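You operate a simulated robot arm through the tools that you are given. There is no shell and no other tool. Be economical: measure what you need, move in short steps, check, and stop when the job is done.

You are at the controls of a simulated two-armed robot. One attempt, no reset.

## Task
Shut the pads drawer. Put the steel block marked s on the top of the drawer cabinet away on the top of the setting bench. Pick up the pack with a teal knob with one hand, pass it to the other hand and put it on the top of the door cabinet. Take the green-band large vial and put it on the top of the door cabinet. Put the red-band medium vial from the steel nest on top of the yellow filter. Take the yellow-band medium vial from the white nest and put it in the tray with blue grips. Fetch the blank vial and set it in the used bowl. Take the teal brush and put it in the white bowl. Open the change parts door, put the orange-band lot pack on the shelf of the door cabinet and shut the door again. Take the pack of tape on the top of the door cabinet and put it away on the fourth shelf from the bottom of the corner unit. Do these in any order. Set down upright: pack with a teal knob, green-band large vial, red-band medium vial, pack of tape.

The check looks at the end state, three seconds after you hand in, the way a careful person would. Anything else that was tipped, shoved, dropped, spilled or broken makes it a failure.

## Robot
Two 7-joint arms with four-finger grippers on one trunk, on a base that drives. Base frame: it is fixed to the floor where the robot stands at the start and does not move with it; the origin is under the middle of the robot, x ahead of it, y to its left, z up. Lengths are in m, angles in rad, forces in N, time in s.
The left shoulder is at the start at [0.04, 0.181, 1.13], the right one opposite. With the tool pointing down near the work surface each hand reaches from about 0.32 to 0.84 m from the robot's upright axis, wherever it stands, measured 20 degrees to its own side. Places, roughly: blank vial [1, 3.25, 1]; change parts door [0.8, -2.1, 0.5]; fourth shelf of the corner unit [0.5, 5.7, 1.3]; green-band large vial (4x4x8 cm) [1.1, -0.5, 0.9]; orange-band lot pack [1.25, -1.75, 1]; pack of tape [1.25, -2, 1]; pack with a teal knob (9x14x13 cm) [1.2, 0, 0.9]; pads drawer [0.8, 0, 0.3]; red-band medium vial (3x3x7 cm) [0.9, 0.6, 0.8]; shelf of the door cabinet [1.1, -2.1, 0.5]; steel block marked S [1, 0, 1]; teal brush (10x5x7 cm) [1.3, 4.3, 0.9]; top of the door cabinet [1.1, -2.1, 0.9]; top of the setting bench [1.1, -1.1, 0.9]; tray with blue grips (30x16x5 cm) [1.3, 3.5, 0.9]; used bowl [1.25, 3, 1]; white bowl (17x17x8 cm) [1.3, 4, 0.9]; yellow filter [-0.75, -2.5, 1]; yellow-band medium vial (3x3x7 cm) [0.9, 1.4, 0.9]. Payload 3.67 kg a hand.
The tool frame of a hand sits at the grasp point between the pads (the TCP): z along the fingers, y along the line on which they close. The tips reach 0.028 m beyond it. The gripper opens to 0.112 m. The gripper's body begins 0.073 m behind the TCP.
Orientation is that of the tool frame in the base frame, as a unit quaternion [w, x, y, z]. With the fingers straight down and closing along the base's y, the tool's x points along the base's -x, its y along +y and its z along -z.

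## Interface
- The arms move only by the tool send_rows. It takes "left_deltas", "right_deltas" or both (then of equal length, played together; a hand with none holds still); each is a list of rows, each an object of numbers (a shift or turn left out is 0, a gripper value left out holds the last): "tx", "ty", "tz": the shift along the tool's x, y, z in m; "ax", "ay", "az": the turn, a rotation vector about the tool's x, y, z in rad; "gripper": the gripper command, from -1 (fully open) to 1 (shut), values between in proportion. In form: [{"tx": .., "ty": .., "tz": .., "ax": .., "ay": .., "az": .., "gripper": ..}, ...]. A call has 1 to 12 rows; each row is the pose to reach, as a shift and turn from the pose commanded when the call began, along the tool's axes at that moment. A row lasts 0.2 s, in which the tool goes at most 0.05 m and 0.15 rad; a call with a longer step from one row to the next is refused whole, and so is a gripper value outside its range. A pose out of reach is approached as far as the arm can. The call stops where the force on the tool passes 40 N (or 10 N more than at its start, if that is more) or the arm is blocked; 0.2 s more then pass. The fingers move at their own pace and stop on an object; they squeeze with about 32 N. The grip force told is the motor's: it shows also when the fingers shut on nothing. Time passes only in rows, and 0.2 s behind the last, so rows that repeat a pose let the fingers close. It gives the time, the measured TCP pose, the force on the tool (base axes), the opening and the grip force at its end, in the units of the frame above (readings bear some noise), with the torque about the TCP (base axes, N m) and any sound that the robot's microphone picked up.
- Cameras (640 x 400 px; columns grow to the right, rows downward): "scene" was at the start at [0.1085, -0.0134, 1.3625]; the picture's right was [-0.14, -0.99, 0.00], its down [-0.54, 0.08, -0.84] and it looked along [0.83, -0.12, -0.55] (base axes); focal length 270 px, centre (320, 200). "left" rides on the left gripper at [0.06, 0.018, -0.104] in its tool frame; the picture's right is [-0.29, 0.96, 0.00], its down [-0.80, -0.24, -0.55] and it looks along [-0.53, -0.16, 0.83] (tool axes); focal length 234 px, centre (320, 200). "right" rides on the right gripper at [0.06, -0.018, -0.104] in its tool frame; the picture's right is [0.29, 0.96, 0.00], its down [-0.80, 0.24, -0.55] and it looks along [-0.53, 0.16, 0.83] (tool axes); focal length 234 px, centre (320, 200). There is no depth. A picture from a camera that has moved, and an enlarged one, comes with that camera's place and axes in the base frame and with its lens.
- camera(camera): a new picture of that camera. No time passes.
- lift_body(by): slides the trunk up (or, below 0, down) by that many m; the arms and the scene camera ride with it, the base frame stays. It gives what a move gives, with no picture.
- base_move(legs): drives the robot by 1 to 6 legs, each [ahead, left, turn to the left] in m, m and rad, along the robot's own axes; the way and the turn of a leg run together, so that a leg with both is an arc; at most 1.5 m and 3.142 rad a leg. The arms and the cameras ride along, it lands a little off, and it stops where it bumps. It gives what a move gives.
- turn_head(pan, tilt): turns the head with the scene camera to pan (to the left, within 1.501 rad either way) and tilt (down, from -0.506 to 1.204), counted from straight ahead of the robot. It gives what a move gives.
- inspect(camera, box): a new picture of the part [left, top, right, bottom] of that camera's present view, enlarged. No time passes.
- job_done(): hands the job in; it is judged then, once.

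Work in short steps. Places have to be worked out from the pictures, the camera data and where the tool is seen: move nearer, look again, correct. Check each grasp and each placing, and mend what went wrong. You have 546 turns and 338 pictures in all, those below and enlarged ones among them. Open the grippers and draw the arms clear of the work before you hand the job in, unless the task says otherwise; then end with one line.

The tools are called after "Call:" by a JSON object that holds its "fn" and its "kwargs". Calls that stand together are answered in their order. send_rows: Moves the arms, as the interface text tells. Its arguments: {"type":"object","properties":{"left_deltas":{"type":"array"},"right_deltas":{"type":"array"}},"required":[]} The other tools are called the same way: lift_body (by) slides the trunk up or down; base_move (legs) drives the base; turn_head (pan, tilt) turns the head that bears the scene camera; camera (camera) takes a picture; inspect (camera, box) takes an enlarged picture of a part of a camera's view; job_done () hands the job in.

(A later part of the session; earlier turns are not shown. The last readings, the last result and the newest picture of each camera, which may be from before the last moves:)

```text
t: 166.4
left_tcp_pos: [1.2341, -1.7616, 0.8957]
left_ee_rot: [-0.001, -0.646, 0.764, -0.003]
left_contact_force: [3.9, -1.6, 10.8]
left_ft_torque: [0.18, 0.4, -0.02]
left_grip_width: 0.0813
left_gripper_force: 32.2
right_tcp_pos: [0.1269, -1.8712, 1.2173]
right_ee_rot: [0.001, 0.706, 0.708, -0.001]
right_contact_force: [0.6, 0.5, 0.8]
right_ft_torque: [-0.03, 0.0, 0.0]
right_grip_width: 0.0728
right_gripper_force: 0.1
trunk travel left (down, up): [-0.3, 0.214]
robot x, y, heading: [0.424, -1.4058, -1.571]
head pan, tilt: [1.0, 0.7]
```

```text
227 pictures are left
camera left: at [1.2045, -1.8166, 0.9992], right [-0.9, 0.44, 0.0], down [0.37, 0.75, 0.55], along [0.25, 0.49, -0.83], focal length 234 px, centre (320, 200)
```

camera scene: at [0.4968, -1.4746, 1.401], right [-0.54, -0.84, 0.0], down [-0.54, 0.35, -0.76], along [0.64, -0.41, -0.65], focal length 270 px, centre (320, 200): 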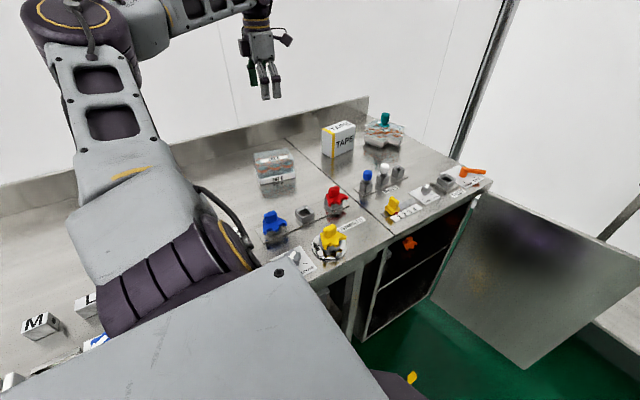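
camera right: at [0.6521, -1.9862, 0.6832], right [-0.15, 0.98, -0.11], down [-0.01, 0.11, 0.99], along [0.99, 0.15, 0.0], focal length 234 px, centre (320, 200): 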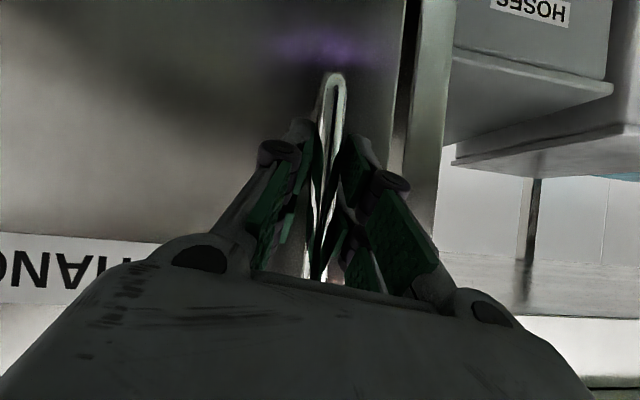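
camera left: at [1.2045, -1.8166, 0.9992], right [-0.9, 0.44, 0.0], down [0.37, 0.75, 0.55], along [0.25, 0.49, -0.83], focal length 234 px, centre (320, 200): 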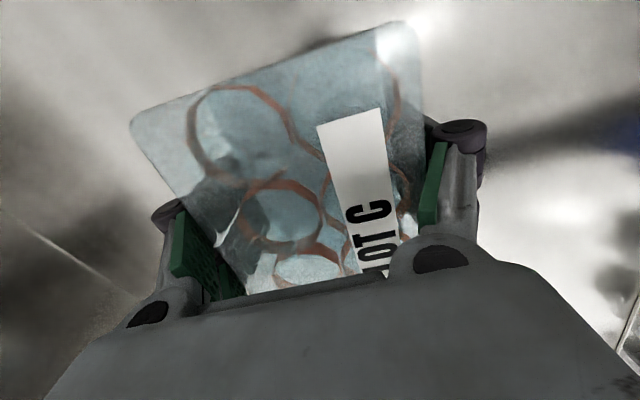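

Gripped at 81 mm. I lift it and bring it in toward the robot, turning the hand back toward its normal roll.

Call:
{"fn": "send_rows", "kwargs": {"left_deltas": [{"tz": -0.04}, {"tz": -0.08}, {"tz": -0.12}, {"tz": -0.16}, {"tz": -0.2}]}}

Call:
{"fn": "send_rows", "kwargs": {"left_deltas": [{"ty": 0.03, "az": 0.13}, {"ty": 0.06, "az": 0.26}, {"ty": 0.09, "az": 0.39}, {"ty": 0.12, "az": 0.52}, {"ty": 0.15, "az": 0.65}, {"ty": 0.18, "az": 0.78}, {"ty": 0.21, "az": 0.91}, {"ty": 0.24, "az": 1.04}, {"ty": 0.27, "az": 1.17}, {"ty": 0.3, "az": 1.3}, {"ty": 0.33, "az": 1.41}]}}

Call:
{"fn": "camera", "kwargs": {"camera": "scene"}}

```text
t: 167.6
left_tcp_pos: [1.2317, -1.7597, 1.0946]
left_ee_rot: [0.0, -0.645, 0.764, -0.002]
left_contact_force: [0.2, 0.6, -3.0]
left_ft_torque: [-0.01, 0.02, 0.03]
left_grip_width: 0.0811
left_gripper_force: 31.9
right_tcp_pos: [0.1253, -1.8718, 1.2156]
right_ee_rot: [0.001, 0.706, 0.708, 0.0]
right_contact_force: [-0.1, 0.0, -0.2]
right_ft_torque: [0.03, -0.02, 0.0]
right_grip_width: 0.0729
right_gripper_force: 0.0
trunk travel left (down, up): [-0.3, 0.214]
robot x, y, heading: [0.4241, -1.4081, -1.572]
head pan, tilt: [1.0, 0.7]
```

```text
t: 170.0
left_tcp_pos: [0.9069, -1.7044, 1.0951]
left_ee_rot: [0.001, 0.005, 1.0, -0.001]
left_contact_force: [-0.6, 0.4, -2.1]
left_ft_torque: [-0.02, 0.01, -0.01]
left_grip_width: 0.081
left_gripper_force: 32.2
right_tcp_pos: [0.1264, -1.872, 1.2166]
right_ee_rot: [0.002, 0.706, 0.708, 0.0]
right_contact_force: [-0.4, -0.1, -0.5]
right_ft_torque: [-0.01, -0.01, 0.0]
right_grip_width: 0.0728
right_gripper_force: 0.0
trunk travel left (down, up): [-0.3, 0.214]
robot x, y, heading: [0.4217, -1.4014, -1.57]
head pan, tilt: [1.0, 0.7]
```

```text
226 pictures are left
camera scene: at [0.495, -1.4728, 1.4012], right [-0.54, -0.84, 0.0], down [-0.54, 0.35, -0.77], along [0.64, -0.41, -0.64], focal length 270 px, centre (320, 200)
```

scene: 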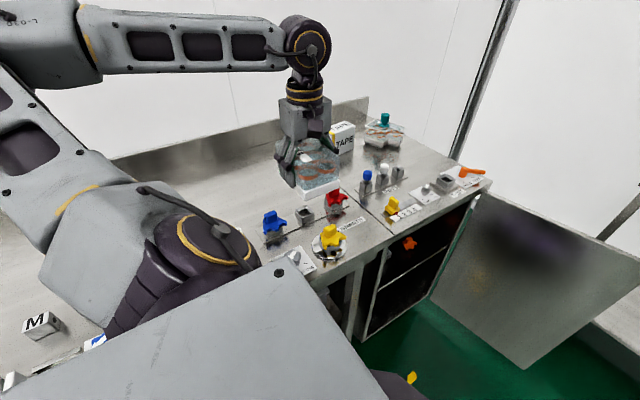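

Conveniently, the pack is now turned with its narrow side along y. I set it down at about (1.14, -1.70) on the free bench area for a regrasp from the front.

Call:
{"fn": "send_rows", "kwargs": {"left_deltas": [{"tx": -0.045}, {"tx": -0.09}, {"tx": -0.135}, {"tx": -0.18}, {"tx": -0.225}, {"tx": -0.235, "tz": 0.04}, {"tx": -0.235, "tz": 0.08}, {"tx": -0.235, "tz": 0.12}, {"tx": -0.235, "tz": 0.16}, {"tx": -0.235, "tz": 0.185}]}}

Call:
{"fn": "camera", "kwargs": {"camera": "scene"}}

```text
t: 172.2
left_tcp_pos: [1.144, -1.707, 0.9086]
left_ee_rot: [0.0, 0.005, 1.0, -0.001]
left_contact_force: [-0.1, 0.6, -2.2]
left_ft_torque: [-0.01, 0.0, -0.02]
left_grip_width: 0.0811
left_gripper_force: 32.4
right_tcp_pos: [0.1272, -1.873, 1.2166]
right_ee_rot: [0.001, 0.705, 0.709, -0.001]
right_contact_force: [0.1, -0.7, 0.5]
right_ft_torque: [-0.04, 0.0, -0.02]
right_grip_width: 0.0723
right_gripper_force: 0.1
trunk travel left (down, up): [-0.3, 0.214]
robot x, y, heading: [0.425, -1.4074, -1.572]
head pan, tilt: [1.0, 0.7]
```

```text
225 pictures are left
camera scene: at [0.4961, -1.4733, 1.4011], right [-0.54, -0.84, 0.0], down [-0.54, 0.35, -0.76], along [0.64, -0.41, -0.64], focal length 270 px, centre (320, 200)
```

scene: 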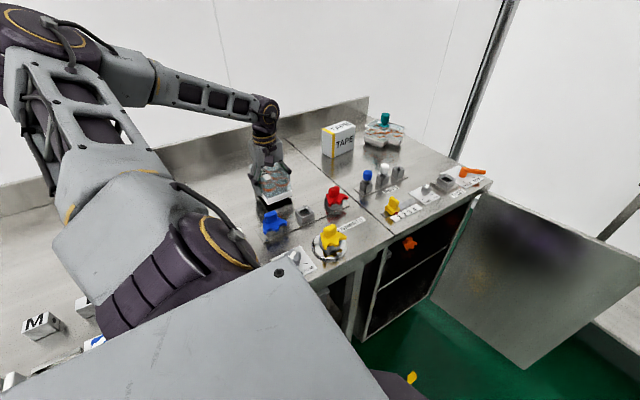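

Clear of the knobs. I lower the last 13 mm and release.

Call:
{"fn": "send_rows", "kwargs": {"left_deltas": [{"tz": 0.007}, {"tz": 0.012}, {"tz": 0.014}, {"tz": 0.014}]}}

```text
t: 173.2
left_tcp_pos: [1.1438, -1.7081, 0.8967]
left_ee_rot: [0.001, 0.003, 1.0, -0.002]
left_contact_force: [-0.2, -0.2, 3.1]
left_ft_torque: [0.29, 0.29, -0.05]
left_grip_width: 0.0812
left_gripper_force: 32.3
right_tcp_pos: [0.1268, -1.8704, 1.2164]
right_ee_rot: [0.001, 0.706, 0.708, 0.0]
right_contact_force: [0.2, 0.3, 0.3]
right_ft_torque: [-0.02, 0.05, 0.0]
right_grip_width: 0.0727
right_gripper_force: 0.1
trunk travel left (down, up): [-0.3, 0.214]
robot x, y, heading: [0.4212, -1.4029, -1.569]
head pan, tilt: [1.0, 0.7]
```

Set down. I open, rise, and draw the hand back.

Call:
{"fn": "send_rows", "kwargs": {"left_deltas": [{"gripper": 0.1}, {"gripper": -0.6}, {"gripper": -1}, {"tz": -0.03}, {"tz": -0.07}, {"tz": -0.11}, {"tz": -0.15}, {"tz": -0.18, "tx": 0.03}, {"tz": -0.2, "tx": 0.07}, {"tz": -0.2, "tx": 0.11}, {"tz": -0.2, "tx": 0.15}, {"tz": -0.2, "tx": 0.19}]}}

Call:
{"fn": "send_rows", "kwargs": {"left_deltas": [{"tx": 0.04, "ty": -0.02, "tz": -0.01, "az": 0.1}, {"tx": 0.08, "ty": -0.04, "tz": -0.02, "az": 0.2}, {"tx": 0.12, "ty": -0.06, "tz": -0.03, "az": 0.3}, {"tx": 0.16, "ty": -0.08, "tz": -0.04, "az": 0.4}, {"tx": 0.2, "ty": -0.1, "tz": -0.05, "az": 0.5}, {"tx": 0.24, "ty": -0.12, "tz": -0.06, "az": 0.6}, {"tx": 0.28, "ty": -0.14, "tz": -0.07, "az": 0.7}, {"tx": 0.32, "ty": -0.16, "tz": -0.08, "az": 0.8}]}}

Call:
{"fn": "camera", "kwargs": {"camera": "scene"}}

```text
t: 175.8
left_tcp_pos: [0.9518, -1.7053, 1.095]
left_ee_rot: [0.001, 0.003, 1.0, -0.002]
left_contact_force: [0.1, 0.0, 0.7]
left_ft_torque: [0.0, -0.02, 0.01]
left_grip_width: 0.1121
left_gripper_force: 0.1
right_tcp_pos: [0.1243, -1.8708, 1.2154]
right_ee_rot: [0.002, 0.706, 0.708, 0.0]
right_contact_force: [0.7, 0.0, 0.4]
right_ft_torque: [0.02, -0.02, 0.02]
right_grip_width: 0.0728
right_gripper_force: 0.0
trunk travel left (down, up): [-0.3, 0.214]
robot x, y, heading: [0.425, -1.4078, -1.565]
head pan, tilt: [1.0, 0.7]
```

```text
t: 177.6
left_tcp_pos: [0.6293, -1.8626, 1.1742]
left_ee_rot: [0.002, 0.394, 0.919, 0.0]
left_contact_force: [-0.9, -1.2, 1.4]
left_ft_torque: [-0.03, -0.03, -0.02]
left_grip_width: 0.1121
left_gripper_force: 0.1
right_tcp_pos: [0.1228, -1.8726, 1.2162]
right_ee_rot: [0.001, 0.706, 0.708, 0.002]
right_contact_force: [-0.6, 0.4, 0.0]
right_ft_torque: [0.01, -0.02, 0.0]
right_grip_width: 0.0729
right_gripper_force: 0.0
trunk travel left (down, up): [-0.3, 0.214]
robot x, y, heading: [0.421, -1.4075, -1.569]
head pan, tilt: [1.0, 0.7]
```

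```text
224 pictures are left
camera scene: at [0.4925, -1.4742, 1.4012], right [-0.54, -0.84, 0.0], down [-0.54, 0.35, -0.77], along [0.65, -0.41, -0.64], focal length 270 px, centre (320, 200)
```

scene: 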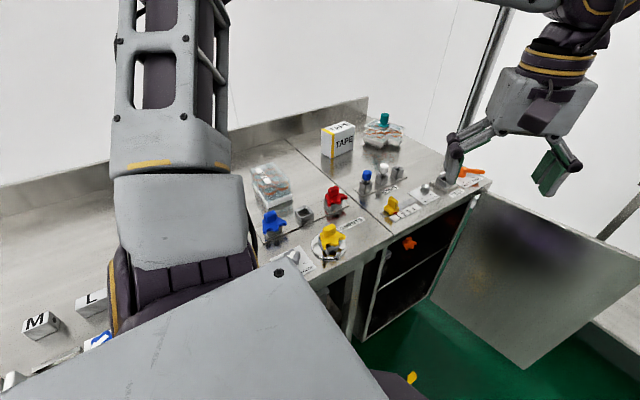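

The pack stands well. I step away from the bench, turn to face it, and come in front of the pack.

Call:
{"fn": "base_move", "kwargs": {"legs": [[0, -0.5, 0], [0, 0, 1.5708], [0, -0.4, 0], [0.36, 0, 0]]}}

Call:
{"fn": "turn_head", "kwargs": {"pan": 0.0, "tilt": 0.6}}

Call:
{"fn": "camera", "kwargs": {"camera": "scene"}}

```text
t: 188.9
left_tcp_pos: [0.7442, -1.5968, 1.1747]
left_ee_rot: [0.002, -0.372, 0.928, 0.0]
left_contact_force: [0.3, -0.1, 0.8]
left_ft_torque: [0.0, -0.01, -0.02]
left_grip_width: 0.112
left_gripper_force: 0.1
right_tcp_pos: [0.7559, -2.101, 1.2162]
right_ee_rot: [0.001, -0.002, 1.0, 0.001]
right_contact_force: [0.4, -0.2, 0.5]
right_ft_torque: [0.01, 0.03, -0.01]
right_grip_width: 0.073
right_gripper_force: 0.0
trunk travel left (down, up): [-0.3, 0.214]
robot x, y, heading: [0.2898, -1.8047, 0.002]
head pan, tilt: [1.0, 0.7]
```

```text
t: 190.2
left_tcp_pos: [0.7455, -1.5987, 1.1756]
left_ee_rot: [0.002, -0.372, 0.928, 0.0]
left_contact_force: [-0.1, -0.5, 0.4]
left_ft_torque: [-0.01, -0.03, -0.01]
left_grip_width: 0.1122
left_gripper_force: 0.0
right_tcp_pos: [0.7565, -2.1019, 1.2173]
right_ee_rot: [0.001, -0.002, 1.0, 0.001]
right_contact_force: [0.4, -0.6, 0.6]
right_ft_torque: [0.01, -0.01, 0.01]
right_grip_width: 0.0728
right_gripper_force: 0.0
trunk travel left (down, up): [-0.3, 0.214]
robot x, y, heading: [0.2911, -1.8061, -0.001]
head pan, tilt: [0.0, 0.6]
```

```text
223 pictures are left
camera scene: at [0.3982, -1.8054, 1.4098], right [0.0, -1.0, 0.0], down [-0.57, 0.0, -0.82], along [0.82, 0.0, -0.57], focal length 270 px, centre (320, 200)
```

scene: 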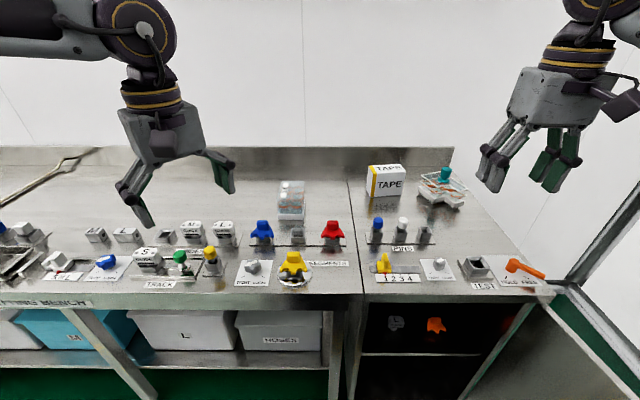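

The pack is in front with its face at x≈1.08. I straighten the left hand's yaw, then pitch it 50° forward.

Call:
{"fn": "send_rows", "kwargs": {"left_deltas": [{"az": 0.13}, {"az": 0.26}, {"az": 0.39}, {"az": 0.52}, {"az": 0.65}, {"az": 0.762}]}}

Call:
{"fn": "send_rows", "kwargs": {"left_deltas": [{"ay": -0.145, "tx": -0.02, "ty": -0.02}, {"ay": -0.29, "tx": -0.04, "ty": -0.04}, {"ay": -0.435, "tx": -0.06, "ty": -0.06}, {"ay": -0.58, "tx": -0.08, "ty": -0.08}, {"ay": -0.725, "tx": -0.1, "ty": -0.1}, {"ay": -0.87, "tx": -0.13, "ty": -0.113}, {"ay": -0.87, "tx": -0.16, "ty": -0.113, "tz": 0.03}, {"ay": -0.87, "tx": -0.19, "ty": -0.113, "tz": 0.06}, {"ay": -0.87, "tx": -0.22, "ty": -0.113, "tz": 0.09}]}}

Call:
{"fn": "camera", "kwargs": {"camera": "left"}}

```text
t: 191.6
left_tcp_pos: [0.7456, -1.5979, 1.1744]
left_ee_rot: [0.003, 0.0, 1.0, 0.0]
left_contact_force: [0.0, -0.7, 0.8]
left_ft_torque: [0.0, -0.03, 0.02]
left_grip_width: 0.112
left_gripper_force: 0.0
right_tcp_pos: [0.754, -2.101, 1.217]
right_ee_rot: [0.002, -0.002, 1.0, 0.0]
right_contact_force: [0.8, -0.3, 0.4]
right_ft_torque: [-0.01, -0.03, 0.0]
right_grip_width: 0.0728
right_gripper_force: 0.1
trunk travel left (down, up): [-0.3, 0.214]
robot x, y, heading: [0.2876, -1.8023, 0.0]
head pan, tilt: [0.0, 0.6]
```

```text
t: 193.6
left_tcp_pos: [0.9664, -1.7106, 1.083]
left_ee_rot: [0.423, 0.0, 0.906, -0.001]
left_contact_force: [-0.2, 0.3, 0.9]
left_ft_torque: [0.0, 0.01, 0.0]
left_grip_width: 0.1118
left_gripper_force: 0.1
right_tcp_pos: [0.7569, -2.101, 1.2153]
right_ee_rot: [0.001, -0.002, 1.0, 0.001]
right_contact_force: [0.5, 0.2, 1.0]
right_ft_torque: [-0.02, 0.04, 0.01]
right_grip_width: 0.0729
right_gripper_force: 0.0
trunk travel left (down, up): [-0.3, 0.214]
robot x, y, heading: [0.2889, -1.8044, 0.003]
head pan, tilt: [0.0, 0.6]
```

```text
222 pictures are left
camera left: at [0.8484, -1.6924, 1.1034], right [0.18, 0.96, 0.22], down [0.09, -0.24, 0.97], along [0.98, -0.16, -0.13], focal length 234 px, centre (320, 200)
```

left: 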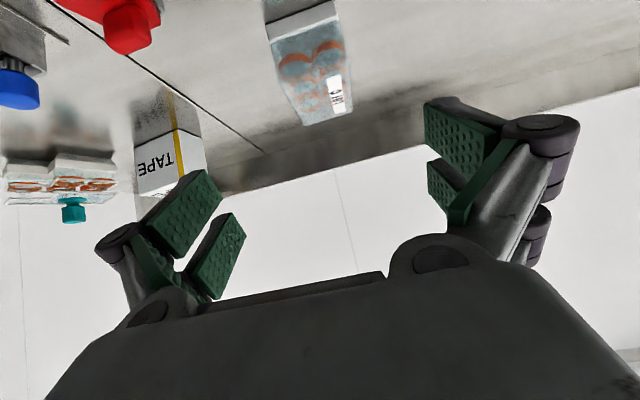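

I advance along the approach to grip the front end of the lot pack.

Call:
{"fn": "send_rows", "kwargs": {"left_deltas": [{"tx": 0.01, "ty": 0.002, "tz": 0.045}, {"tx": 0.021, "ty": 0.003, "tz": 0.09}, {"tx": 0.031, "ty": 0.003, "tz": 0.134}, {"tx": 0.041, "ty": 0.003, "tz": 0.175}, {"tx": 0.047, "ty": 0.003, "tz": 0.2}]}}

Call:
{"fn": "camera", "kwargs": {"camera": "left"}}

Call:
{"fn": "inspect", "kwargs": {"camera": "scene", "box": [220, 130, 380, 280]}}

```text
t: 194.8
left_tcp_pos: [1.0276, -1.6463, 0.9693]
left_ee_rot: [0.424, -0.001, 0.906, 0.0]
left_contact_force: [-0.7, -0.4, 0.8]
left_ft_torque: [0.03, 0.01, 0.03]
left_grip_width: 0.112
left_gripper_force: 0.0
left hand out of reach, approached as far as the arm can: row 2, 3, 4, 5
right_tcp_pos: [0.755, -2.1019, 1.2168]
right_ee_rot: [0.001, -0.002, 1.0, 0.001]
right_contact_force: [0.7, -0.1, 0.3]
right_ft_torque: [-0.02, 0.0, 0.01]
right_grip_width: 0.0726
right_gripper_force: 0.1
trunk travel left (down, up): [-0.3, 0.214]
robot x, y, heading: [0.2922, -1.8046, 0.004]
head pan, tilt: [0.0, 0.6]
```

```text
221 pictures are left
camera left: at [0.9095, -1.6285, 0.9897], right [0.18, 0.96, 0.22], down [0.09, -0.24, 0.97], along [0.98, -0.16, -0.13], focal length 234 px, centre (320, 200)
```

left: 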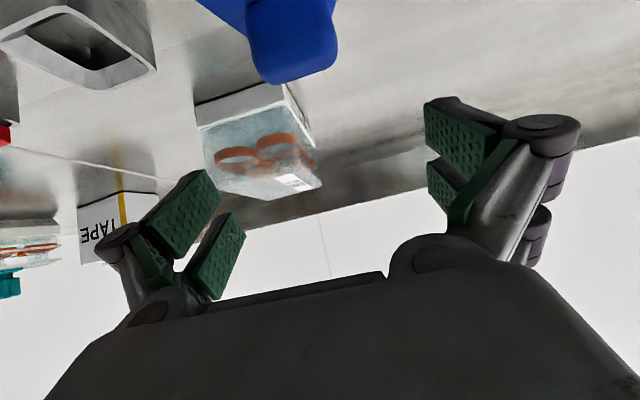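

```text
2.67 times, centred on (300, 205) of scene
camera zoom: at [0.3977, -1.8054, 1.4098], right [0.0, -1.0, 0.0], down [-0.56, 0.0, -0.83], along [0.83, 0.0, -0.56], focal length 720 px, centre (373, 187)
```

zoom: 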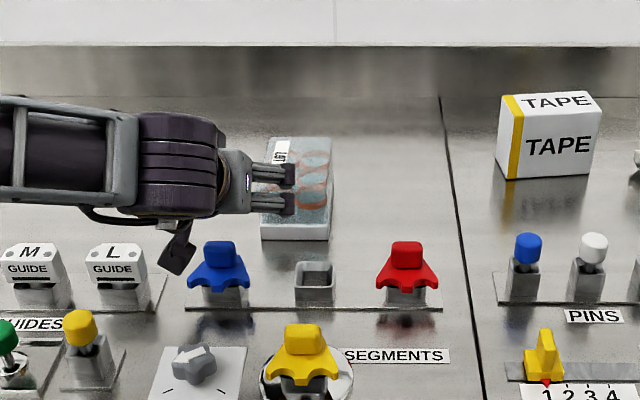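

The arm folds too much at this distance. I raise the hand along its axis and back the base off 13 cm for a straighter arm.

Call:
{"fn": "send_rows", "kwargs": {"left_deltas": [{"tz": -0.04}, {"tz": -0.08}, {"tz": -0.1}]}}

Call:
{"fn": "base_move", "kwargs": {"legs": [[-0.14, -0.06, 0]]}}

```text
t: 195.6
left_tcp_pos: [0.9524, -1.6476, 1.0315]
left_ee_rot: [0.423, -0.002, 0.906, 0.002]
left_contact_force: [0.3, 0.7, -0.3]
left_ft_torque: [0.02, 0.01, -0.03]
left_grip_width: 0.112
left_gripper_force: 0.2
right_tcp_pos: [0.755, -2.1013, 1.2161]
right_ee_rot: [0.0, -0.001, 1.0, 0.001]
right_contact_force: [-0.5, 0.0, 0.0]
right_ft_torque: [0.01, -0.01, 0.01]
right_grip_width: 0.0732
right_gripper_force: 0.1
trunk travel left (down, up): [-0.3, 0.214]
robot x, y, heading: [0.2877, -1.8042, 0.003]
head pan, tilt: [0.0, 0.6]
```

```text
t: 197.0
left_tcp_pos: [0.8151, -1.7074, 1.0321]
left_ee_rot: [0.422, -0.001, 0.907, 0.001]
left_contact_force: [0.5, 0.6, -0.5]
left_ft_torque: [0.02, 0.01, -0.02]
left_grip_width: 0.1121
left_gripper_force: 0.1
right_tcp_pos: [0.618, -2.1612, 1.2167]
right_ee_rot: [0.0, -0.002, 1.0, 0.0]
right_contact_force: [-1.1, -0.4, -0.1]
right_ft_torque: [0.03, 0.01, -0.02]
right_grip_width: 0.0726
right_gripper_force: 0.1
trunk travel left (down, up): [-0.3, 0.214]
robot x, y, heading: [0.1516, -1.8651, 0.005]
head pan, tilt: [0.0, 0.6]
```

Call:
{"fn": "send_rows", "kwargs": {"left_deltas": [{"tx": -0.0225, "tz": 0.032}, {"tx": -0.045, "tz": 0.064}, {"tx": -0.0675, "tz": 0.095}, {"tx": -0.09, "tz": 0.127}, {"tx": -0.089, "tz": 0.17}, {"tx": -0.088, "tz": 0.21}, {"tx": -0.086, "tz": 0.25}, {"tx": -0.085, "tz": 0.28}]}}

Call:
{"fn": "camera", "kwargs": {"camera": "left"}}

```text
t: 198.8
left_tcp_pos: [0.9602, -1.6376, 0.9852]
left_ee_rot: [0.423, 0.0, 0.906, 0.0]
left_contact_force: [0.8, 0.0, 0.2]
left_ft_torque: [0.02, 0.01, 0.01]
left_grip_width: 0.1118
left_gripper_force: 0.0
left hand out of reach, approached as far as the arm can: row 3, 4, 5, 6, 7, 8
right_tcp_pos: [0.6169, -2.1619, 1.2161]
right_ee_rot: [0.0, -0.001, 1.0, 0.002]
right_contact_force: [0.8, 0.3, -0.4]
right_ft_torque: [-0.05, -0.01, -0.02]
right_grip_width: 0.0728
right_gripper_force: 0.1
trunk travel left (down, up): [-0.3, 0.214]
robot x, y, heading: [0.1487, -1.8646, 0.006]
head pan, tilt: [0.0, 0.6]
```

```text
219 pictures are left
camera left: at [0.8407, -1.6193, 1.0052], right [0.18, 0.96, 0.22], down [0.09, -0.24, 0.97], along [0.98, -0.16, -0.13], focal length 234 px, centre (320, 200)
```

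left: 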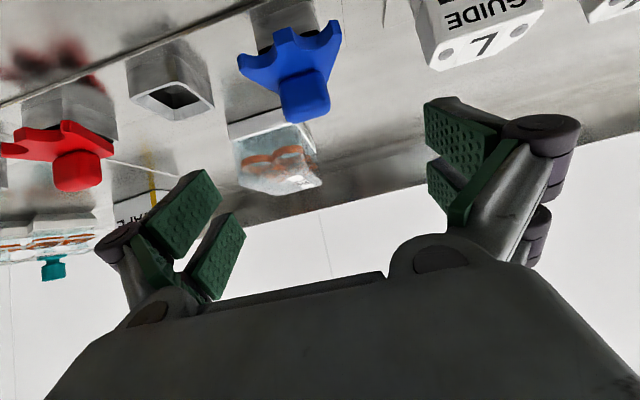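

The left arm can't hold this orientation here, while the right arm did well with an inward yaw. I'll use the right arm with the robot turned 19° right. First I draw the left hand back and straighten it.

Call:
{"fn": "send_rows", "kwargs": {"left_deltas": [{"tz": -0.045}, {"tz": -0.09}, {"tz": -0.135}, {"tz": -0.18}, {"tz": -0.22}, {"tz": -0.22, "ay": 0.145}, {"tz": -0.22, "ay": 0.29}, {"tz": -0.22, "ay": 0.435}, {"tz": -0.22, "ay": 0.58}, {"tz": -0.22, "ay": 0.725}, {"tz": -0.22, "ay": 0.87}]}}

Call:
{"fn": "base_move", "kwargs": {"legs": [[-0.05, 0.53, 0], [0, 0, -0.33], [0.2, 0.07, 0]]}}

Call:
{"fn": "send_rows", "kwargs": {"right_deltas": [{"az": -0.11, "gripper": -1}, {"az": -0.22}, {"az": -0.33}, {"az": -0.33}]}}

```text
t: 201.2
left_tcp_pos: [0.7938, -1.6392, 1.1272]
left_ee_rot: [-0.001, 0.0, 1.0, 0.001]
left_contact_force: [0.7, -0.4, 0.2]
left_ft_torque: [0.01, 0.01, -0.02]
left_grip_width: 0.1119
left_gripper_force: 0.1
right_tcp_pos: [0.6182, -2.1614, 1.2159]
right_ee_rot: [0.0, -0.003, 1.0, 0.001]
right_contact_force: [0.1, 0.0, 0.6]
right_ft_torque: [-0.03, 0.02, 0.01]
right_grip_width: 0.0728
right_gripper_force: 0.0
trunk travel left (down, up): [-0.3, 0.214]
robot x, y, heading: [0.1512, -1.8638, -0.001]
head pan, tilt: [0.0, 0.6]
```

```text
t: 206.7
left_tcp_pos: [0.9903, -1.3269, 1.1289]
left_ee_rot: [0.002, 0.165, 0.986, 0.0]
left_contact_force: [1.5, 0.7, -0.4]
left_ft_torque: [0.02, 0.0, -0.01]
left_grip_width: 0.112
left_gripper_force: 0.0
right_tcp_pos: [0.6541, -1.7637, 1.2167]
right_ee_rot: [0.001, 0.163, 0.987, 0.0]
right_contact_force: [0.7, 0.3, -0.2]
right_ft_torque: [0.03, -0.01, 0.0]
right_grip_width: 0.0728
right_gripper_force: 0.1
trunk travel left (down, up): [-0.3, 0.214]
robot x, y, heading: [0.3106, -1.3298, -0.333]
head pan, tilt: [0.0, 0.6]
```

```text
t: 207.7
left_tcp_pos: [0.9896, -1.3257, 1.1283]
left_ee_rot: [0.002, 0.165, 0.986, 0.0]
left_contact_force: [0.0, -0.6, 0.1]
left_ft_torque: [0.01, -0.05, 0.0]
left_grip_width: 0.112
left_gripper_force: 0.0
right_tcp_pos: [0.6535, -1.7634, 1.2164]
right_ee_rot: [0.002, 0.0, 1.0, 0.001]
right_contact_force: [-0.6, -1.1, 0.2]
right_ft_torque: [-0.02, -0.02, 0.0]
right_grip_width: 0.1121
right_gripper_force: 0.1
trunk travel left (down, up): [-0.3, 0.214]
robot x, y, heading: [0.3129, -1.3304, -0.33]
head pan, tilt: [0.0, 0.6]
```

The right hand is now square to the world axes. I pitch it forward and move over toward the lot pack's front.

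Call:
{"fn": "send_rows", "kwargs": {"right_deltas": [{"tx": -0.03, "ty": 0.007, "tz": 0.01, "ay": -0.135}, {"tx": -0.06, "ty": 0.014, "tz": 0.03, "ay": -0.27}, {"tx": -0.09, "ty": 0.021, "tz": 0.05, "ay": -0.405}, {"tx": -0.125, "ty": 0.028, "tz": 0.07, "ay": -0.54}, {"tx": -0.16, "ty": 0.035, "tz": 0.09, "ay": -0.675}, {"tx": -0.195, "ty": 0.042, "tz": 0.11, "ay": -0.81}, {"tx": -0.235, "ty": 0.05, "tz": 0.13, "ay": -0.95}, {"tx": -0.277, "ty": 0.056, "tz": 0.15, "ay": -0.95}]}}

Call:
{"fn": "camera", "kwargs": {"camera": "right"}}

Call:
{"fn": "turn_head", "kwargs": {"pan": -0.2, "tilt": 0.6}}

Call:
{"fn": "camera", "kwargs": {"camera": "scene"}}

```text
t: 209.5
left_tcp_pos: [0.9904, -1.3261, 1.1265]
left_ee_rot: [0.001, 0.165, 0.986, 0.0]
left_contact_force: [1.3, 0.3, 0.1]
left_ft_torque: [-0.02, 0.05, -0.01]
left_grip_width: 0.112
left_gripper_force: 0.1
right_tcp_pos: [0.9336, -1.7068, 1.0683]
right_ee_rot: [0.458, 0.0, 0.889, 0.0]
right_contact_force: [1.1, 0.9, -0.4]
right_ft_torque: [0.01, 0.01, 0.02]
right_grip_width: 0.1117
right_gripper_force: 0.0
trunk travel left (down, up): [-0.3, 0.214]
robot x, y, heading: [0.3135, -1.3337, -0.335]
head pan, tilt: [0.0, 0.6]
```

```text
218 pictures are left
camera right: at [0.8124, -1.7247, 1.0789], right [-0.17, 0.96, -0.23], down [0.01, 0.24, 0.97], along [0.99, 0.16, -0.05], focal length 234 px, centre (320, 200)
```

right: 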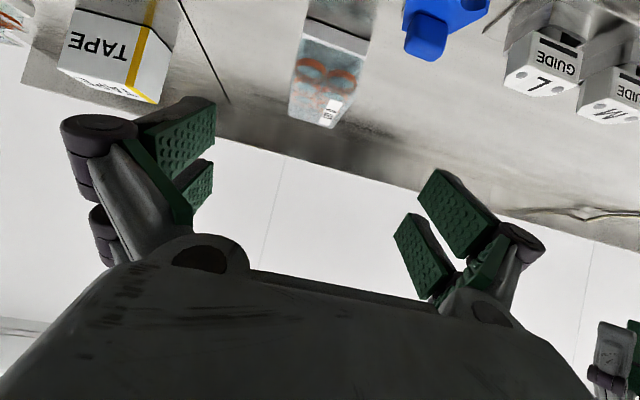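

```text
t: 210.3
left_tcp_pos: [0.9895, -1.3249, 1.1286]
left_ee_rot: [0.002, 0.165, 0.986, 0.001]
left_contact_force: [-0.7, 0.0, -0.2]
left_ft_torque: [0.01, -0.02, 0.03]
left_grip_width: 0.1119
left_gripper_force: 0.0
right_tcp_pos: [0.9294, -1.7078, 1.0682]
right_ee_rot: [0.458, 0.0, 0.889, 0.001]
right_contact_force: [-0.7, -0.9, 1.0]
right_ft_torque: [0.03, 0.01, 0.01]
right_grip_width: 0.112
right_gripper_force: 0.0
trunk travel left (down, up): [-0.3, 0.214]
robot x, y, heading: [0.3097, -1.3294, -0.329]
head pan, tilt: [-0.201, 0.6]
```

```text
217 pictures are left
camera scene: at [0.4056, -1.3828, 1.4098], right [-0.51, -0.86, 0.0], down [-0.49, 0.29, -0.83], along [0.71, -0.42, -0.56], focal length 270 px, centre (320, 200)
```

scene: 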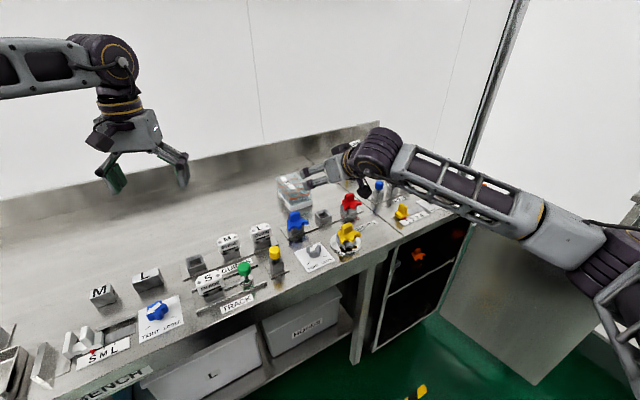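

The right arm has no reach trouble. I move in to straddle the lot pack's front end.

Call:
{"fn": "send_rows", "kwargs": {"right_deltas": [{"tx": 0.006, "tz": 0.04}, {"tx": 0.012, "tz": 0.08}, {"tx": 0.019, "tz": 0.12}, {"tx": 0.025, "tz": 0.16}, {"tx": 0.03, "tz": 0.195}]}}

Call:
{"fn": "camera", "kwargs": {"camera": "right"}}

Call:
{"fn": "inspect", "kwargs": {"camera": "scene", "box": [250, 120, 430, 260]}}

```text
t: 211.5
left_tcp_pos: [0.9908, -1.3263, 1.1273]
left_ee_rot: [0.001, 0.165, 0.986, 0.0]
left_contact_force: [-0.2, -0.2, 0.4]
left_ft_torque: [-0.01, 0.02, 0.0]
left_grip_width: 0.112
left_gripper_force: 0.0
right_tcp_pos: [1.0732, -1.7076, 0.9299]
right_ee_rot: [0.459, 0.0, 0.888, 0.0]
right_contact_force: [0.8, 0.1, 0.4]
right_ft_torque: [0.01, -0.01, 0.01]
right_grip_width: 0.112
right_gripper_force: 0.1
trunk travel left (down, up): [-0.3, 0.214]
robot x, y, heading: [0.3143, -1.3291, -0.335]
head pan, tilt: [-0.201, 0.6]
```

```text
216 pictures are left
camera right: at [0.9536, -1.7255, 0.9414], right [-0.17, 0.96, -0.23], down [0.01, 0.24, 0.97], along [0.99, 0.16, -0.05], focal length 234 px, centre (320, 200)
```

right: 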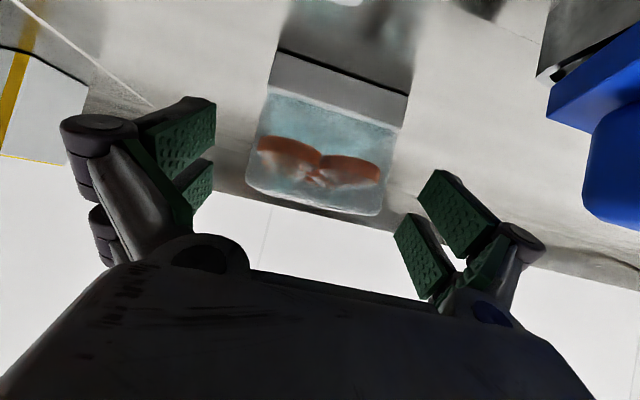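

```text
2.86 times, centred on (340, 190) of scene
camera zoom: at [0.4071, -1.3824, 1.4097], right [-0.51, -0.86, 0.0], down [-0.49, 0.29, -0.82], along [0.71, -0.42, -0.57], focal length 772 px, centre (263, 229)
```

zoom: 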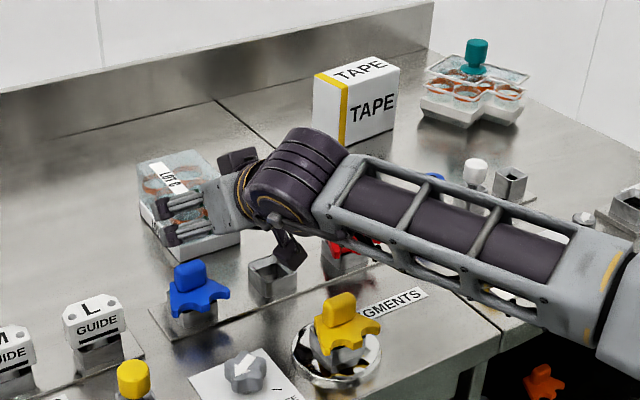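

I keep the grip slightly high (z≈0.912) so the camera box clears the grey holder. Last approach and close.

Call:
{"fn": "send_rows", "kwargs": {"right_deltas": [{"tx": -0.002, "tz": 0.018}, {"tx": -0.0033, "tz": 0.0356}, {"tx": -0.0033, "tz": 0.0356, "gripper": 1}, {"tx": -0.0033, "tz": 0.0356}, {"tx": -0.0033, "tz": 0.0356}]}}

Call:
{"fn": "camera", "kwargs": {"camera": "right"}}

```text
t: 212.7
left_tcp_pos: [0.9899, -1.3268, 1.129]
left_ee_rot: [0.002, 0.165, 0.986, 0.001]
left_contact_force: [0.0, 0.0, -0.7]
left_ft_torque: [-0.01, 0.0, 0.0]
left_grip_width: 0.1123
left_gripper_force: 0.1
right_tcp_pos: [1.1042, -1.7066, 0.9127]
right_ee_rot: [0.459, 0.0, 0.888, 0.0]
right_contact_force: [0.6, -1.9, 1.1]
right_ft_torque: [0.07, -0.18, -0.14]
right_grip_width: 0.0811
right_gripper_force: 31.8
trunk travel left (down, up): [-0.3, 0.214]
robot x, y, heading: [0.3117, -1.3295, -0.331]
head pan, tilt: [-0.201, 0.6]
```

```text
214 pictures are left
camera right: at [0.9839, -1.7252, 0.9235], right [-0.17, 0.96, -0.23], down [0.01, 0.24, 0.97], along [0.99, 0.16, -0.05], focal length 234 px, centre (320, 200)
```

right: 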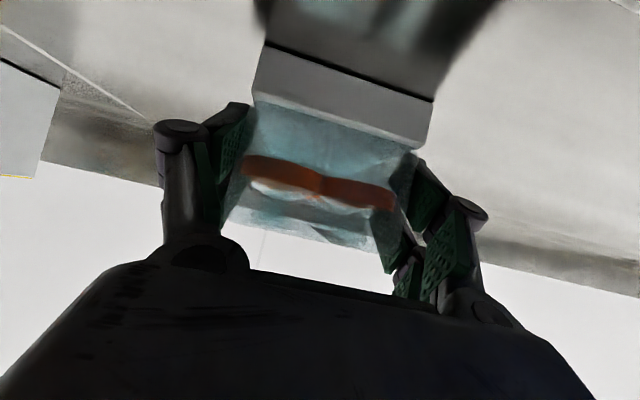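

Gripped at 81 mm. Lifting straight up 12 cm.

Call:
{"fn": "send_rows", "kwargs": {"right_deltas": [{"tx": -0.0244, "tz": -0.0174}, {"tx": -0.0488, "tz": -0.0348}, {"tx": -0.0733, "tz": -0.0522}, {"tx": -0.0977, "tz": -0.0696}]}}

Call:
{"fn": "camera", "kwargs": {"camera": "right"}}

Call:
{"fn": "inspect", "kwargs": {"camera": "scene", "box": [250, 100, 430, 240]}}

```text
t: 213.7
left_tcp_pos: [0.9891, -1.3263, 1.1284]
left_ee_rot: [0.002, 0.165, 0.986, -0.001]
left_contact_force: [0.1, -0.9, 0.0]
left_ft_torque: [0.04, -0.02, 0.01]
left_grip_width: 0.1119
left_gripper_force: 0.1
right_tcp_pos: [1.1024, -1.708, 1.0308]
right_ee_rot: [0.457, 0.0, 0.889, 0.001]
right_contact_force: [0.6, 0.4, -2.9]
right_ft_torque: [0.01, 0.07, 0.06]
right_grip_width: 0.0809
right_gripper_force: 32.0
trunk travel left (down, up): [-0.3, 0.214]
robot x, y, heading: [0.3104, -1.3299, -0.332]
head pan, tilt: [-0.201, 0.6]
```

```text
213 pictures are left
camera right: at [0.9826, -1.725, 1.043], right [-0.17, 0.96, -0.23], down [0.01, 0.24, 0.97], along [0.99, 0.16, -0.05], focal length 234 px, centre (320, 200)
```

right: 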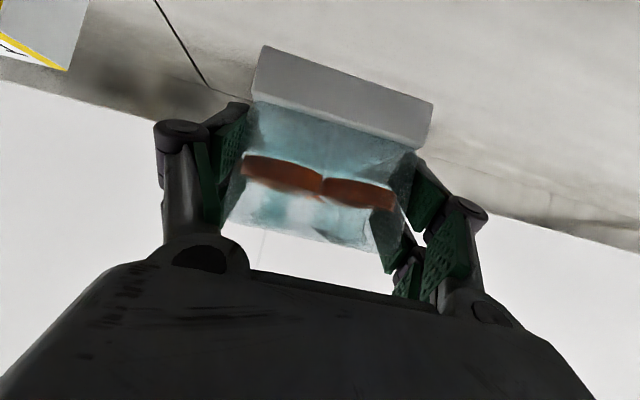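

```text
2.86 times, centred on (340, 170) of scene
camera zoom: at [0.4057, -1.3823, 1.4098], right [-0.51, -0.86, 0.0], down [-0.49, 0.29, -0.83], along [0.71, -0.42, -0.56], focal length 772 px, centre (263, 286)
```

zoom: 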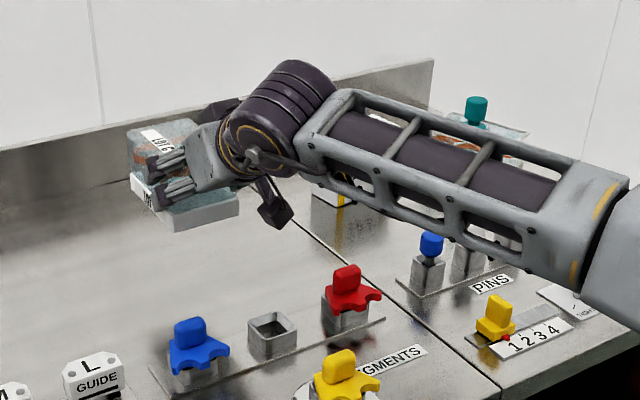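

Held level. I back away from the bench and move across to the open cabinet, keeping the 19° heading.

Call:
{"fn": "base_move", "kwargs": {"legs": [[-0.407, -0.139, 0], [0.131, -0.383, 0]]}}

Call:
{"fn": "lift_body", "kwargs": {"by": -0.3}}

Call:
{"fn": "camera", "kwargs": {"camera": "scene"}}

Call:
{"fn": "camera", "kwargs": {"camera": "right"}}

```text
t: 218.4
left_tcp_pos: [0.5585, -1.7309, 1.1281]
left_ee_rot: [0.002, 0.165, 0.986, -0.001]
left_contact_force: [-0.1, 0.4, 0.4]
left_ft_torque: [0.01, -0.02, -0.01]
left_grip_width: 0.1123
left_gripper_force: 0.1
right_tcp_pos: [0.671, -2.1118, 1.0306]
right_ee_rot: [0.457, 0.0, 0.889, 0.001]
right_contact_force: [-0.6, -0.3, -1.8]
right_ft_torque: [0.0, 0.1, 0.03]
right_grip_width: 0.0809
right_gripper_force: 31.4
trunk travel left (down, up): [-0.3, 0.214]
robot x, y, heading: [-0.1191, -1.7322, -0.334]
head pan, tilt: [-0.201, 0.6]
```

```text
t: 221.4
left_tcp_pos: [0.5586, -1.7309, 0.8293]
left_ee_rot: [0.002, 0.166, 0.986, 0.0]
left_contact_force: [0.3, -0.5, -0.6]
left_ft_torque: [0.0, -0.01, 0.02]
left_grip_width: 0.112
left_gripper_force: 0.0
right_tcp_pos: [0.6713, -2.1105, 0.7317]
right_ee_rot: [0.459, -0.001, 0.889, 0.001]
right_contact_force: [0.6, -0.2, -2.6]
right_ft_torque: [0.01, 0.13, -0.02]
right_grip_width: 0.0812
right_gripper_force: 31.4
trunk travel left (down, up): [0.0, 0.514]
robot x, y, heading: [-0.1228, -1.7352, -0.325]
head pan, tilt: [-0.201, 0.6]
```

```text
211 pictures are left
camera scene: at [-0.0257, -1.7864, 1.1111], right [-0.51, -0.86, 0.0], down [-0.49, 0.29, -0.82], along [0.71, -0.42, -0.57], focal length 270 px, centre (320, 200)
```

scene: 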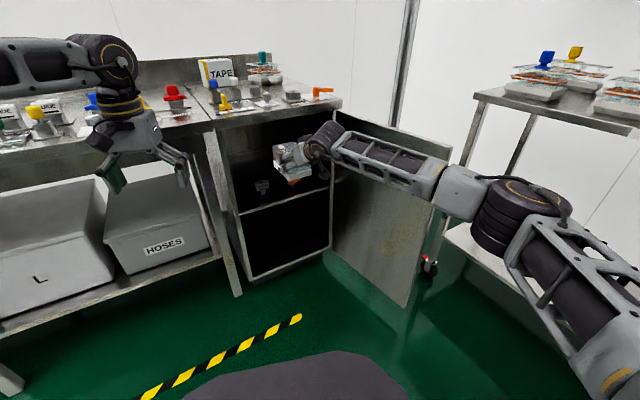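

```text
210 pictures are left
camera right: at [0.5513, -2.1289, 0.7443], right [-0.17, 0.96, -0.23], down [0.01, 0.24, 0.97], along [0.99, 0.16, -0.05], focal length 234 px, centre (320, 200)
```

right: 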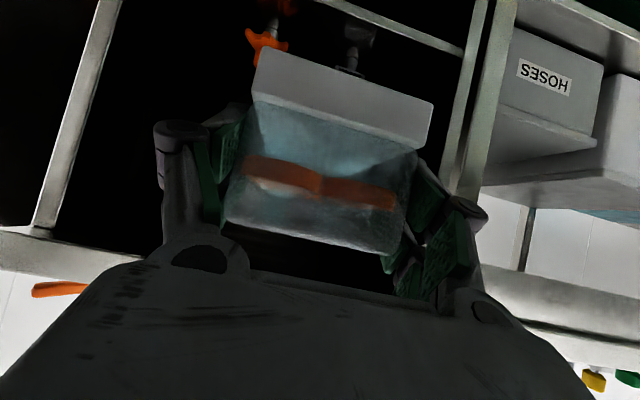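

The forearm stays left of the door. I tilt the pack's nose up slightly and set the entry height so it passes above the shelf parts (top ≈0.56).

Call:
{"fn": "send_rows", "kwargs": {"right_deltas": [{"ay": -0.1}, {"ay": -0.2}, {"ay": -0.3}]}}

Call:
{"fn": "send_rows", "kwargs": {"right_deltas": [{"tx": 0.028, "tz": 0.009}, {"tx": 0.055, "tz": 0.018}, {"tx": 0.0826, "tz": 0.0274}]}}

Call:
{"fn": "camera", "kwargs": {"camera": "scene"}}

```text
t: 222.2
left_tcp_pos: [0.5574, -1.731, 0.829]
left_ee_rot: [0.001, 0.165, 0.986, 0.0]
left_contact_force: [-1.2, 0.8, -1.1]
left_ft_torque: [0.01, 0.0, 0.02]
left_grip_width: 0.1118
left_gripper_force: 0.0
right_tcp_pos: [0.6723, -2.1113, 0.7327]
right_ee_rot: [0.586, 0.0, 0.81, 0.001]
right_contact_force: [0.7, -1.4, -1.8]
right_ft_torque: [-0.03, 0.11, 0.04]
right_grip_width: 0.0808
right_gripper_force: 31.8
trunk travel left (down, up): [0.0, 0.514]
robot x, y, heading: [-0.1203, -1.7342, -0.329]
head pan, tilt: [-0.201, 0.6]
```

```text
t: 223.0
left_tcp_pos: [0.5583, -1.7303, 0.8285]
left_ee_rot: [0.001, 0.165, 0.986, 0.0]
left_contact_force: [-0.2, 0.1, 0.3]
left_ft_torque: [0.01, 0.01, 0.0]
left_grip_width: 0.1119
left_gripper_force: 0.0
right_tcp_pos: [0.6705, -2.1093, 0.6453]
right_ee_rot: [0.587, 0.0, 0.81, 0.002]
right_contact_force: [-0.1, -0.1, -2.3]
right_ft_torque: [0.02, 0.16, 0.01]
right_grip_width: 0.0811
right_gripper_force: 32.6
trunk travel left (down, up): [0.0, 0.514]
robot x, y, heading: [-0.1222, -1.7298, -0.322]
head pan, tilt: [-0.201, 0.6]
```

```text
209 pictures are left
camera scene: at [-0.0251, -1.7866, 1.111], right [-0.51, -0.86, 0.0], down [-0.49, 0.29, -0.82], along [0.71, -0.42, -0.57], focal length 270 px, centre (320, 200)
```

scene: 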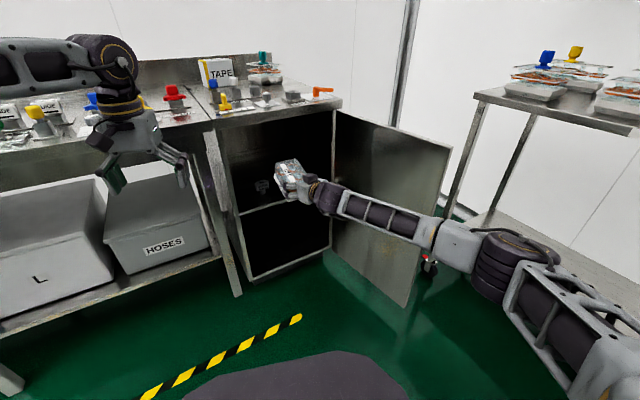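

The left hand would hit the bench edge, so I raise and retract it first.

Call:
{"fn": "send_rows", "kwargs": {"left_deltas": [{"tz": -0.04, "tx": 0.02}, {"tz": -0.08, "tx": 0.04}, {"tz": -0.12, "tx": 0.06}, {"tz": -0.16, "tx": 0.08}, {"tz": -0.2, "tx": 0.1}, {"tz": -0.24, "tx": 0.12}, {"tz": -0.28, "tx": 0.14}]}}

Call:
{"fn": "base_move", "kwargs": {"legs": [[0.142, 0.049, 0]]}}

Call:
{"fn": "camera", "kwargs": {"camera": "right"}}

Call:
{"fn": "camera", "kwargs": {"camera": "scene"}}

```text
t: 224.6
left_tcp_pos: [0.4247, -1.6836, 1.1104]
left_ee_rot: [0.002, 0.165, 0.986, 0.001]
left_contact_force: [0.4, -0.1, 0.4]
left_ft_torque: [-0.02, -0.02, -0.07]
left_grip_width: 0.1119
left_gripper_force: 0.1
right_tcp_pos: [0.6702, -2.1111, 0.6472]
right_ee_rot: [0.585, 0.0, 0.811, 0.001]
right_contact_force: [-0.5, 0.4, -1.9]
right_ft_torque: [0.0, 0.08, -0.01]
right_grip_width: 0.0809
right_gripper_force: 32.1
trunk travel left (down, up): [0.0, 0.514]
robot x, y, heading: [-0.1218, -1.7336, -0.332]
head pan, tilt: [-0.201, 0.6]
```

```text
t: 226.0
left_tcp_pos: [0.5759, -1.6851, 1.1067]
left_ee_rot: [0.001, 0.165, 0.986, 0.0]
left_contact_force: [0.4, -0.6, -1.0]
left_ft_torque: [0.0, 0.04, 0.01]
left_grip_width: 0.1121
left_gripper_force: 0.1
right_tcp_pos: [0.8216, -2.1105, 0.6436]
right_ee_rot: [0.585, 0.0, 0.811, 0.001]
right_contact_force: [0.6, -0.7, -2.3]
right_ft_torque: [-0.02, 0.05, 0.01]
right_grip_width: 0.0808
right_gripper_force: 32.3
trunk travel left (down, up): [0.0, 0.514]
robot x, y, heading: [0.0281, -1.7318, -0.332]
head pan, tilt: [-0.201, 0.6]
```

```text
208 pictures are left
camera right: at [0.7029, -2.1286, 0.6202], right [-0.09, 0.96, -0.27], down [-0.27, 0.24, 0.93], along [0.96, 0.16, 0.24], focal length 234 px, centre (320, 200)
```

right: 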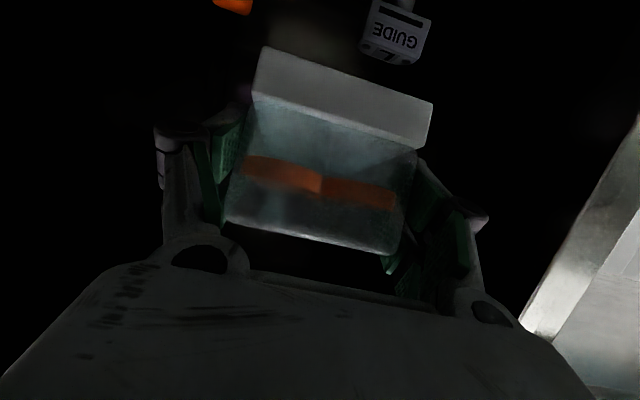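

```text
207 pictures are left
camera scene: at [0.1259, -1.7866, 1.1109], right [-0.51, -0.86, 0.0], down [-0.49, 0.29, -0.82], along [0.71, -0.42, -0.57], focal length 270 px, centre (320, 200)
```

scene: 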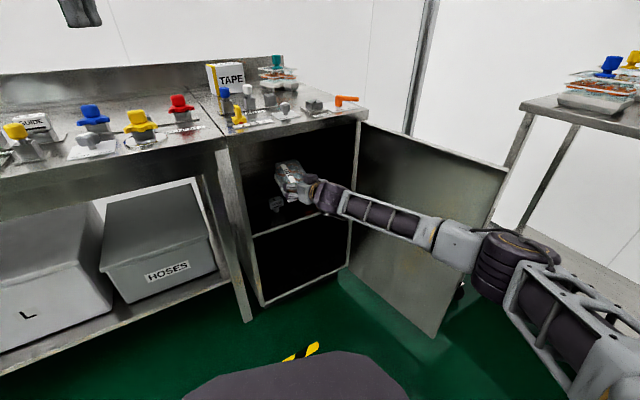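

Clearances hold: the pack bottom is at ≈0.584 and the parts top out at ≈0.56. I drive the remaining 0.205 m in.

Call:
{"fn": "base_move", "kwargs": {"legs": [[0.194, 0.066, 0]]}}

Call:
{"fn": "camera", "kwargs": {"camera": "right"}}

Call:
{"fn": "camera", "kwargs": {"camera": "scene"}}

```text
t: 227.6
left_tcp_pos: [0.7816, -1.6853, 1.1079]
left_ee_rot: [0.001, 0.165, 0.986, 0.0]
left_contact_force: [0.1, 0.1, -1.1]
left_ft_torque: [-0.03, 0.04, 0.0]
left_grip_width: 0.1122
left_gripper_force: 0.0
right_tcp_pos: [1.0242, -2.1118, 0.6455]
right_ee_rot: [0.585, 0.0, 0.811, 0.001]
right_contact_force: [0.5, -1.4, -3.2]
right_ft_torque: [-0.02, 0.08, 0.01]
right_grip_width: 0.0809
right_gripper_force: 32.3
trunk travel left (down, up): [0.0, 0.514]
robot x, y, heading: [0.23, -1.732, -0.331]
head pan, tilt: [-0.201, 0.6]
```

```text
206 pictures are left
camera right: at [0.9057, -2.1289, 0.6203], right [-0.09, 0.96, -0.27], down [-0.27, 0.24, 0.93], along [0.96, 0.16, 0.24], focal length 234 px, centre (320, 200)
```

right: 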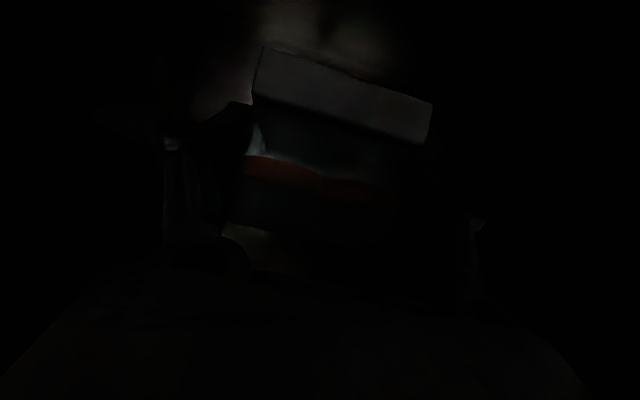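

```text
205 pictures are left
camera scene: at [0.3291, -1.7862, 1.1109], right [-0.51, -0.86, 0.0], down [-0.49, 0.29, -0.82], along [0.71, -0.42, -0.57], focal length 270 px, centre (320, 200)
```

scene: 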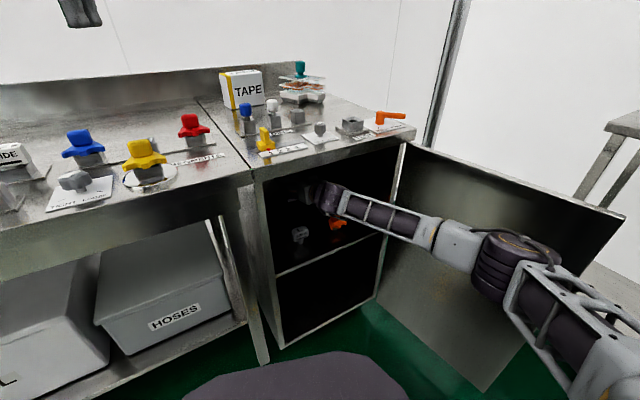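

Nothing was touched. I lower while levelling the pack, down to about z 0.555.

Call:
{"fn": "send_rows", "kwargs": {"right_deltas": [{"tx": 0.019, "tz": 0.0063, "ay": 0.05}, {"tx": 0.038, "tz": 0.0126, "ay": 0.12}, {"tx": 0.0569, "tz": 0.0189, "ay": 0.2}, {"tx": 0.0759, "tz": 0.0252, "ay": 0.27}, {"tx": 0.0859, "tz": 0.0285, "ay": 0.3}]}}

Call:
{"fn": "inspect", "kwargs": {"camera": "scene", "box": [240, 130, 420, 290]}}

```text
t: 228.8
left_tcp_pos: [0.7796, -1.6844, 1.1093]
left_ee_rot: [0.001, 0.165, 0.986, 0.0]
left_contact_force: [0.4, -0.3, 0.6]
left_ft_torque: [-0.04, 0.01, 0.0]
left_grip_width: 0.1117
left_gripper_force: 0.0
right_tcp_pos: [1.0234, -2.1106, 0.5561]
right_ee_rot: [0.457, 0.0, 0.889, 0.001]
right_contact_force: [0.2, -0.9, -3.0]
right_ft_torque: [0.0, 0.08, -0.02]
right_grip_width: 0.0808
right_gripper_force: 31.8
trunk travel left (down, up): [0.0, 0.514]
robot x, y, heading: [0.2349, -1.7341, -0.329]
head pan, tilt: [-0.201, 0.6]
```

```text
2.50 times, centred on (330, 210) of scene
camera zoom: at [0.3279, -1.7862, 1.111], right [-0.51, -0.86, 0.0], down [-0.49, 0.29, -0.82], along [0.71, -0.42, -0.57], focal length 675 px, centre (295, 175)
```

zoom: 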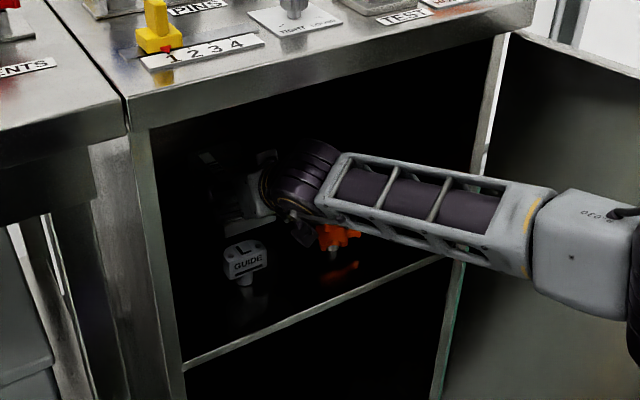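

Close to the shelf, no contact yet. The last small steps down.

Call:
{"fn": "send_rows", "kwargs": {"right_deltas": [{"tx": 0.0033, "tz": 0.0023}, {"tx": 0.0065, "tz": 0.0046}, {"tx": 0.0098, "tz": 0.007}, {"tx": 0.0122, "tz": 0.0087}]}}

```text
t: 229.8
left_tcp_pos: [0.7796, -1.6841, 1.1087]
left_ee_rot: [0.001, 0.165, 0.986, 0.0]
left_contact_force: [-0.4, 0.6, -0.1]
left_ft_torque: [0.0, -0.02, 0.03]
left_grip_width: 0.112
left_gripper_force: 0.0
right_tcp_pos: [1.0247, -2.1107, 0.5406]
right_ee_rot: [0.458, 0.001, 0.889, 0.0]
right_contact_force: [0.6, -0.5, -2.0]
right_ft_torque: [0.01, 0.09, 0.0]
right_grip_width: 0.081
right_gripper_force: 32.3
trunk travel left (down, up): [0.0, 0.514]
robot x, y, heading: [0.2333, -1.7347, -0.334]
head pan, tilt: [-0.201, 0.6]
```

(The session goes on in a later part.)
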